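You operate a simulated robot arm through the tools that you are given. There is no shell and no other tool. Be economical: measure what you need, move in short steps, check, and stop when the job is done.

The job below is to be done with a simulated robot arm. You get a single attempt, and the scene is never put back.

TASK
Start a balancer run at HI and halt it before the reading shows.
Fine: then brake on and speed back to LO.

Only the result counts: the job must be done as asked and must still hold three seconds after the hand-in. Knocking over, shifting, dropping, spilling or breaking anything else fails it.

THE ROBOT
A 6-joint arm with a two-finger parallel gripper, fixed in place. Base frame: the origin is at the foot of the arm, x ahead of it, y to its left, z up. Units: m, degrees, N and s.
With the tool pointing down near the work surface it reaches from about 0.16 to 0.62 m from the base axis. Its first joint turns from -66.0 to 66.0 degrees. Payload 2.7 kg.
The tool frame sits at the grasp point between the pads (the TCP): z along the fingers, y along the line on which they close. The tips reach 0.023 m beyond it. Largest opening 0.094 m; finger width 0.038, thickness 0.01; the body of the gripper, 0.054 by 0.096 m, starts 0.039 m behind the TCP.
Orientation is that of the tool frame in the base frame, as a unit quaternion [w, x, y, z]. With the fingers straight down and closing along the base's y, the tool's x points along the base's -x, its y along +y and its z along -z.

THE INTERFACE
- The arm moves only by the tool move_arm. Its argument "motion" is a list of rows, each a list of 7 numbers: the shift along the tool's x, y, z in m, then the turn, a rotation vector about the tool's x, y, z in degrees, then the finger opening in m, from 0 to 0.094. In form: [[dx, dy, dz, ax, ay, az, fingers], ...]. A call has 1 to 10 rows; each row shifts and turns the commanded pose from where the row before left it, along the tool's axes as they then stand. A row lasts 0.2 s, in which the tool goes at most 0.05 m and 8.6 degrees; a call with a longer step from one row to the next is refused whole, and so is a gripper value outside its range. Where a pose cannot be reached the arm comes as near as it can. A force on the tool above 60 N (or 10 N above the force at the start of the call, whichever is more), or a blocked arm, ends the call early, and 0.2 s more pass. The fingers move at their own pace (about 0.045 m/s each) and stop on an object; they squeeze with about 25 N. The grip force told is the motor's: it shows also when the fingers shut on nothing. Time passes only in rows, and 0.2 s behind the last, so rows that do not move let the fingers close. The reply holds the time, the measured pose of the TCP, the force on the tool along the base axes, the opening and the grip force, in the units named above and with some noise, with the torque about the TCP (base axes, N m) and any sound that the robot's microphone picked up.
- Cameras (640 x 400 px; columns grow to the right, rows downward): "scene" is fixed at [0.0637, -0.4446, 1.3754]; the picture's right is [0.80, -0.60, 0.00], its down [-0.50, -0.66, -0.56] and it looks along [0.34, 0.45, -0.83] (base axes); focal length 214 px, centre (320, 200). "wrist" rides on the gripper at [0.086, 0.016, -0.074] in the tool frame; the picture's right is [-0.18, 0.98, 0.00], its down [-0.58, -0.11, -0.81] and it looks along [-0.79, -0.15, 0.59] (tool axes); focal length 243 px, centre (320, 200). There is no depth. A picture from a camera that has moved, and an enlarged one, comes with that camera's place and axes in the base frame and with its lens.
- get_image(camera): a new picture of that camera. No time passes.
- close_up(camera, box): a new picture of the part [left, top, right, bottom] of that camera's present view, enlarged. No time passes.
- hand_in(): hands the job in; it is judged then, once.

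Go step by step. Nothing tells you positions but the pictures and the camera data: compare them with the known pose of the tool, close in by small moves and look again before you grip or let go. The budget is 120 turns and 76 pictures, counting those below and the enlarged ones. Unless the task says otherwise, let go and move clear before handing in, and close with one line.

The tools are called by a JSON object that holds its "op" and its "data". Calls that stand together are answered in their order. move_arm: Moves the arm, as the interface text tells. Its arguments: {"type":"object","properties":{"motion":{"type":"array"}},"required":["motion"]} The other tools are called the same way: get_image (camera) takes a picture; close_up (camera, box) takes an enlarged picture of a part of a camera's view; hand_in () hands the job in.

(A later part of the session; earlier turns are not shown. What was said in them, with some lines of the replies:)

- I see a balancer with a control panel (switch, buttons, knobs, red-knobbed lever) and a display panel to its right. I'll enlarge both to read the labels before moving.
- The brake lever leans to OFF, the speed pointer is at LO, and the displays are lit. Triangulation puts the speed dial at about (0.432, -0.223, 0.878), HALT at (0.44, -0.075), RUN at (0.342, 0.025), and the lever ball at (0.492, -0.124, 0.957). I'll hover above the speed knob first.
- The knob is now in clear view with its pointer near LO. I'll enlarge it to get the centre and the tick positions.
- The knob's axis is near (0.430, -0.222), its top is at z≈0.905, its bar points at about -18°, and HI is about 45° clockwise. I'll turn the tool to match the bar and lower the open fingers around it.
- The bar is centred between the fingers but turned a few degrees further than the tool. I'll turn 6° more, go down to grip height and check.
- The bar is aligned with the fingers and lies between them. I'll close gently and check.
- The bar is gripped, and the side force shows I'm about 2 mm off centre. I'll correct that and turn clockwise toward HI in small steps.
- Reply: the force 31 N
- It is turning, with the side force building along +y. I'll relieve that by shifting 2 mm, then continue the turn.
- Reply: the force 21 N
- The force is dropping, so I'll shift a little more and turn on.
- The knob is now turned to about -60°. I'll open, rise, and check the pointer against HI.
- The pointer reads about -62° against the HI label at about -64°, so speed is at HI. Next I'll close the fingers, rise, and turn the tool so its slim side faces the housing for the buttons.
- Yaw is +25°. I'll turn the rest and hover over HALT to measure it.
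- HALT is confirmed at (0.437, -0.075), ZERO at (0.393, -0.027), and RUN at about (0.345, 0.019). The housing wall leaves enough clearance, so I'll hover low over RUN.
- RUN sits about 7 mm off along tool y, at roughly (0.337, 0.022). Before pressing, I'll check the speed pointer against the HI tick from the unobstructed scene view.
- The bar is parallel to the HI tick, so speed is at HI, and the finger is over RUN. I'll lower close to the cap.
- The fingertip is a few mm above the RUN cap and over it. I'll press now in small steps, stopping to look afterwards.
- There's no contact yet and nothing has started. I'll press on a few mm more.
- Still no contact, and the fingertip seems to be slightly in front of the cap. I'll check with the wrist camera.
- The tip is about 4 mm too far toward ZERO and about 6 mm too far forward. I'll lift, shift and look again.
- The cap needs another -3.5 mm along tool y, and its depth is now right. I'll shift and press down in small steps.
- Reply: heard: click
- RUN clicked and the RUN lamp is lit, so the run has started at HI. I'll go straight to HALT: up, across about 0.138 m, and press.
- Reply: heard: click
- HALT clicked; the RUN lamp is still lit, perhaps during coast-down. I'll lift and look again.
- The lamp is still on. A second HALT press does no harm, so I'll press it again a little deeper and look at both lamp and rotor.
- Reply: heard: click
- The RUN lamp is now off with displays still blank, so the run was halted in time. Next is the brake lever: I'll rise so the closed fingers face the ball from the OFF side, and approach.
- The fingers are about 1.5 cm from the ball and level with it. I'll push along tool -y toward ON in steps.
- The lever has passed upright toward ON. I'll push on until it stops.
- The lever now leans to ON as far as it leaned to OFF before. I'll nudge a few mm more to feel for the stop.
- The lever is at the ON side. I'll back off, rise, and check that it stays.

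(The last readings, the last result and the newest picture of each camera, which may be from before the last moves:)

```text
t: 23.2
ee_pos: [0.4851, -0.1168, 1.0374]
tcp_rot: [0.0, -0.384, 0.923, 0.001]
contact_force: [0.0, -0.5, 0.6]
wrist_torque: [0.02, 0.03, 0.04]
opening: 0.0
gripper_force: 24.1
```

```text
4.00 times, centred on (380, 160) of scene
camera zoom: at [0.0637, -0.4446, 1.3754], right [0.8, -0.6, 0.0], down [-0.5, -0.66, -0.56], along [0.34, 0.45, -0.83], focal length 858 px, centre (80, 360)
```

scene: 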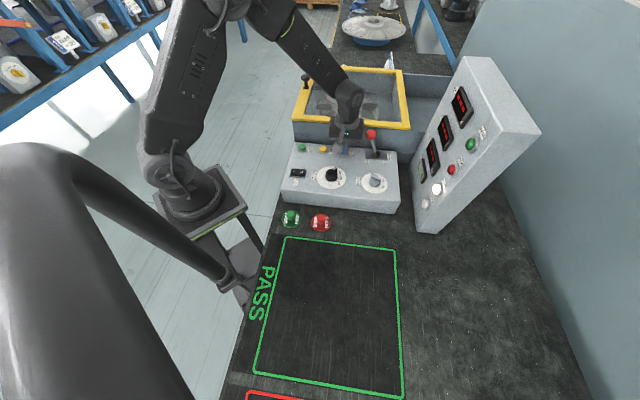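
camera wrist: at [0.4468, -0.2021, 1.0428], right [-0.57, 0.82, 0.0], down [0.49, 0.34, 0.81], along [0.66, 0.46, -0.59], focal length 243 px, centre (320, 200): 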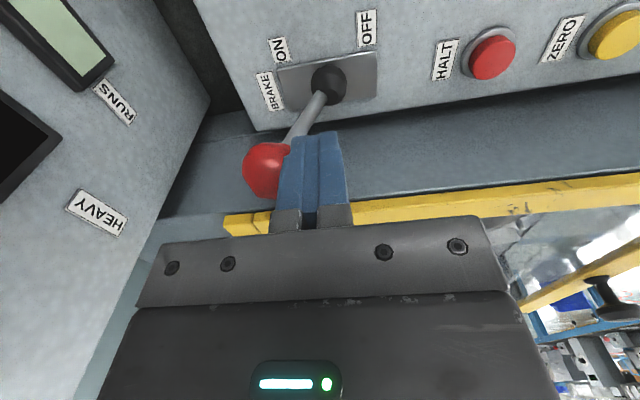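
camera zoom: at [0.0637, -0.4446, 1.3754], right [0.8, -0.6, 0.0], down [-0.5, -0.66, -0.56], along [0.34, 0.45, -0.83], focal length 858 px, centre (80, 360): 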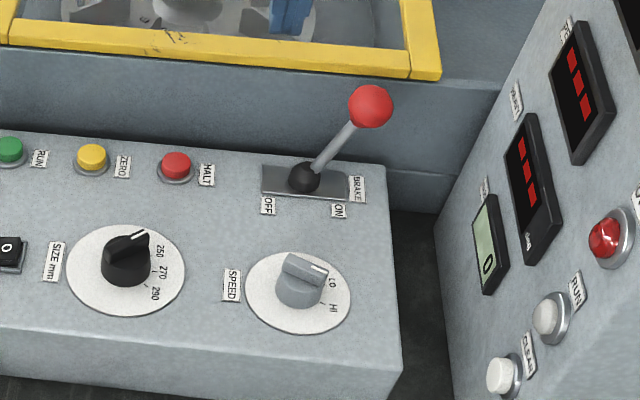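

The brake stays ON and the displays remain blank. I'll go back over the speed knob and turn the tool round to its bar.

{"op": "move_arm", "data": {"motion": [[0.0364, -0.0111, 0, 0, 0, 0, 0], [0.0364, -0.0111, 0, 0, 0, 0, 0], [0.0364, -0.0111, 0, 0, 0, 0, 0], [0, 0, 0, 0, 0, 8.5, 0.02], [0, 0, 0, 0, 0, 8.5, 0.04], [0, 0, 0, 0, 0, 8.5, 0.04], [0, 0, 0, 0, 0, 8.5, 0.04], [0, 0, 0, 0, 0, 8.5, 0.04], [0, 0, 0, 0, 0, 8.5, 0.04], [0, 0, 0, 0, 0, 8.5, 0.04]]}}

{"op": "move_arm", "data": {"motion": [[0, 0, 0.01, 0, 0, 8, 0.04], [0, 0, 0.01, 0, 0, 8, 0.04], [0, 0, 0.01, 0, 0, 8, 0.04], [0, 0, 0.01, 0, 0, 8, 0.04], [0, 0, 0.015, 0, 0, 7, 0.04], [0, 0, 0.015, 0, 0, 7, 0.04]]}}

{"op": "get_image", "data": {"camera": "wrist"}}

```text
t: 25.4
ee_pos: [0.4321, -0.2171, 1.0369]
tcp_rot: [-0.001, 0.126, 0.992, 0.0]
contact_force: [0.6, 0.2, -0.4]
wrist_torque: [-0.03, -0.03, 0.0]
opening: 0.0402
gripper_force: 0.0
```

```text
t: 26.8
ee_pos: [0.4323, -0.2173, 0.9677]
tcp_rot: [0.0, 0.503, 0.864, 0.0]
contact_force: [-0.2, 0.2, 0.2]
wrist_torque: [-0.03, -0.04, -0.06]
opening: 0.0402
gripper_force: 0.1
```

```text
30 pictures are left
camera wrist: at [0.4021, -0.1342, 1.0429], right [0.95, 0.32, 0.0], down [0.19, -0.56, 0.81], along [0.26, -0.76, -0.59], focal length 243 px, centre (320, 200)
```

wrist: 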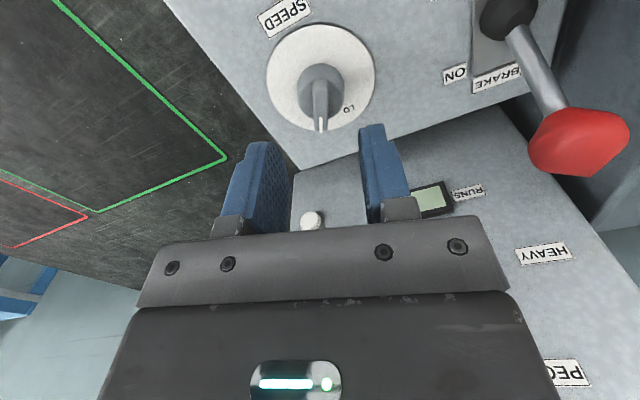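

The bar is centred between the open fingers at the right angle. I'll go down and close on it.

{"op": "move_arm", "data": {"motion": [[0, 0.001, 0.025, 0, 0, 0, 0.03], [0, 0, 0.025, 0, 0, 0, 0.03], [0, 0, 0, 0, 0, 0, 0.015], [0, 0, 0, 0, 0, 0, 0.0], [0, 0, 0, 0, 0, 0, 0.0]]}}

{"op": "close_up", "data": {"camera": "wrist", "box": [220, 40, 420, 190]}}

```text
t: 28.0
ee_pos: [0.4332, -0.2175, 0.9168]
tcp_rot: [-0.001, 0.502, 0.865, -0.001]
contact_force: [-18.7, -14.1, 2.8]
wrist_torque: [-0.36, 0.27, -0.1]
opening: 0.0099
gripper_force: 44.7
```

```text
2.67 times, centred on (320, 115) of wrist
camera zoom: at [0.4021, -0.1352, 0.9924], right [0.95, 0.33, 0.0], down [0.2, -0.56, 0.81], along [0.26, -0.76, -0.59], focal length 647 px, centre (320, 427)
```

zoom: 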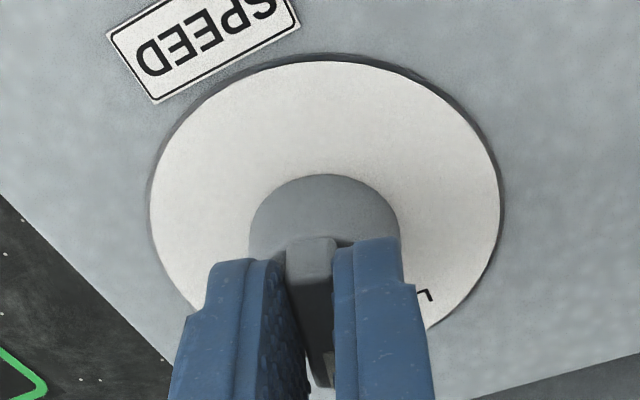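

It is gripped, with a side force that I'll relieve by about 2 mm before turning counter-clockwise toward LO.

{"op": "move_arm", "data": {"motion": [[0, -0.0018, 0, 0, 0, 0, 0.0], [0, 0, 0, 0, 0, -6, 0.0], [0, 0, 0, 0, 0, -7, 0.0], [0, 0, 0, 0, 0, -7, 0.0]]}}

```text
t: 29.0
ee_pos: [0.4309, -0.2185, 0.917]
tcp_rot: [0.0, 0.343, 0.939, 0.0]
contact_force: [-12.7, -24.2, -5.2]
wrist_torque: [0.14, 0.9, -0.17]
opening: 0.0098
gripper_force: 45.3
```

It is turning. I'll relieve the side force again and finish the turn.

{"op": "move_arm", "data": {"motion": [[-0.0004, -0.002, 0, 0, 0, 0, 0.0], [0, 0, 0, 0, 0, -7, 0.0], [0, -0.0005, 0, 0, 0, -7, 0.0]]}}

{"op": "close_up", "data": {"camera": "wrist", "box": [220, 40, 420, 190]}}

```text
t: 29.8
ee_pos: [0.4302, -0.2195, 0.9162]
tcp_rot: [0.0, 0.227, 0.974, -0.001]
contact_force: [-15.9, -16.1, -5.4]
wrist_torque: [-0.74, -0.54, -0.1]
opening: 0.0098
gripper_force: 44.8
```

```text
2.67 times, centred on (320, 115) of wrist
camera zoom: at [0.3578, -0.1681, 0.9923], right [0.6, 0.8, 0.0], down [0.47, -0.35, 0.81], along [0.65, -0.48, -0.59], focal length 647 px, centre (320, 427)
```

zoom: 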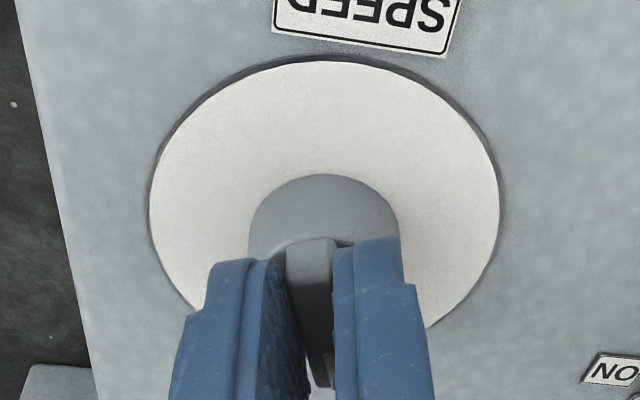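

Yaw is -26°, and LO is near -20°. I'll turn the last 6°, then release and rise to check.

{"op": "move_arm", "data": {"motion": [[-0.0006, -0.001, 0, 0, 0, -3, 0.0], [0, 0, 0, 0, 0, -3.5, 0.0], [0, 0, 0, 0, 0, 0, 0.0]]}}

{"op": "move_arm", "data": {"motion": [[0, 0, 0, 0, 0, 0, 0.02], [0, 0, 0, 0, 0, 0, 0.04], [0, 0, -0.025, 0, 0, 0, 0.05], [0, 0, -0.035, 0, 0, 0, 0.05], [0, 0, -0.04, 0, 0, 0, 0.05]]}}

{"op": "close_up", "data": {"camera": "wrist", "box": [240, 0, 400, 120]}}

{"op": "close_up", "data": {"camera": "scene", "box": [355, 160, 395, 200]}}

```text
t: 30.6
ee_pos: [0.4297, -0.2205, 0.9168]
tcp_rot: [-0.001, 0.173, 0.985, 0.0]
contact_force: [-15.4, -12.9, 1.5]
wrist_torque: [0.04, 1.06, -0.26]
opening: 0.0098
gripper_force: 44.7
```

```text
t: 31.8
ee_pos: [0.4287, -0.2236, 1.0186]
tcp_rot: [0.0, 0.172, 0.985, 0.0]
contact_force: [0.5, -0.1, 0.7]
wrist_torque: [-0.03, -0.04, 0.04]
opening: 0.0498
gripper_force: 0.1
```

```text
3.33 times, centred on (320, 60) of wrist
camera zoom: at [0.352, -0.1789, 1.0935], right [0.51, 0.86, 0.0], down [0.51, -0.3, 0.81], along [0.7, -0.41, -0.59], focal length 809 px, centre (320, 667)
```

zoom: 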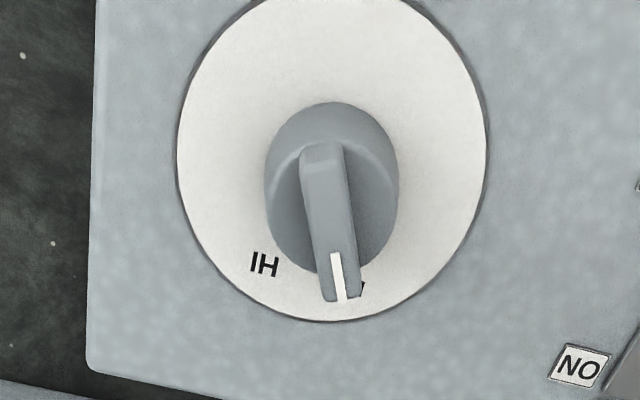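

```text
10.00 times, centred on (375, 180) of scene
camera zoom: at [0.0637, -0.4446, 1.3754], right [0.8, -0.6, 0.0], down [-0.5, -0.66, -0.56], along [0.34, 0.45, -0.83], focal length 2145 px, centre (-230, 400)
```

zoom: 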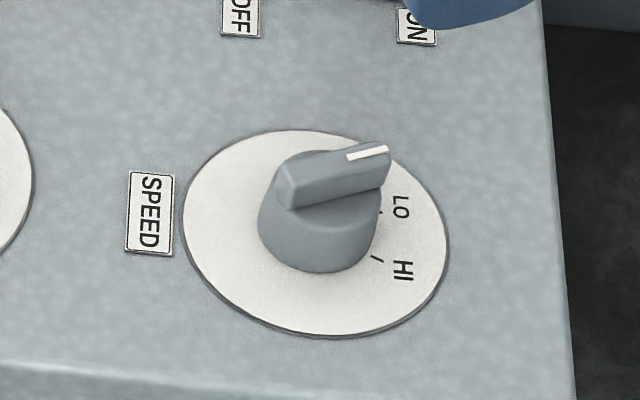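

The pointer mark sits exactly where it was in the original LO picture. I'll move the arm clear upward and take a last look at everything.

{"op": "move_arm", "data": {"motion": [[0, 0, -0.04, 0, 0, 0, 0.05], [0, 0, -0.04, 0, 0, 0, 0.05], [0, 0, -0.04, 0, 0, 0, 0.05]]}}

{"op": "close_up", "data": {"camera": "scene", "box": [280, 50, 480, 220]}}

```text
t: 32.6
ee_pos: [0.4305, -0.2198, 1.1367]
tcp_rot: [-0.001, 0.171, 0.985, 0.0]
contact_force: [-0.3, 0.0, -0.1]
wrist_torque: [-0.01, 0.03, 0.01]
opening: 0.05
gripper_force: 0.0
```

```text
2.35 times, centred on (380, 135) of scene
camera zoom: at [0.0637, -0.4446, 1.3754], right [0.8, -0.6, 0.0], down [-0.5, -0.66, -0.56], along [0.34, 0.45, -0.83], focal length 505 px, centre (179, 353)
```

zoom: 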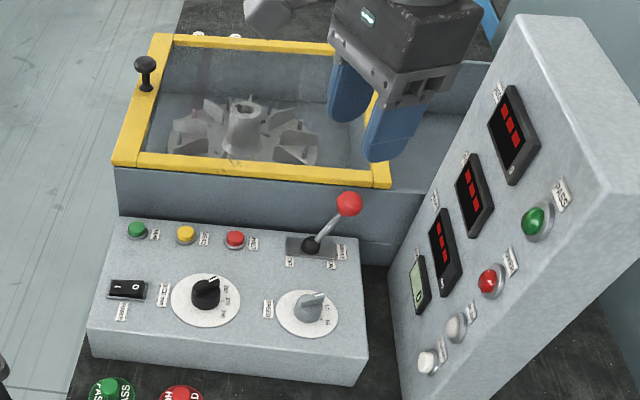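

The run lamp is off, the displays are blank, RUNS reads 0, the brake is ON, speed is at LO, and the arm is clear. I'm handing in.

{"op": "hand_in", "data": {}}

```text
The job is handed in.
```

I started the balancer run at HI, halted it before any reading showed, put the brake ON and turned the speed back to LO. I pressed HALT twice, because the RUN lamp was still lit after the first press.
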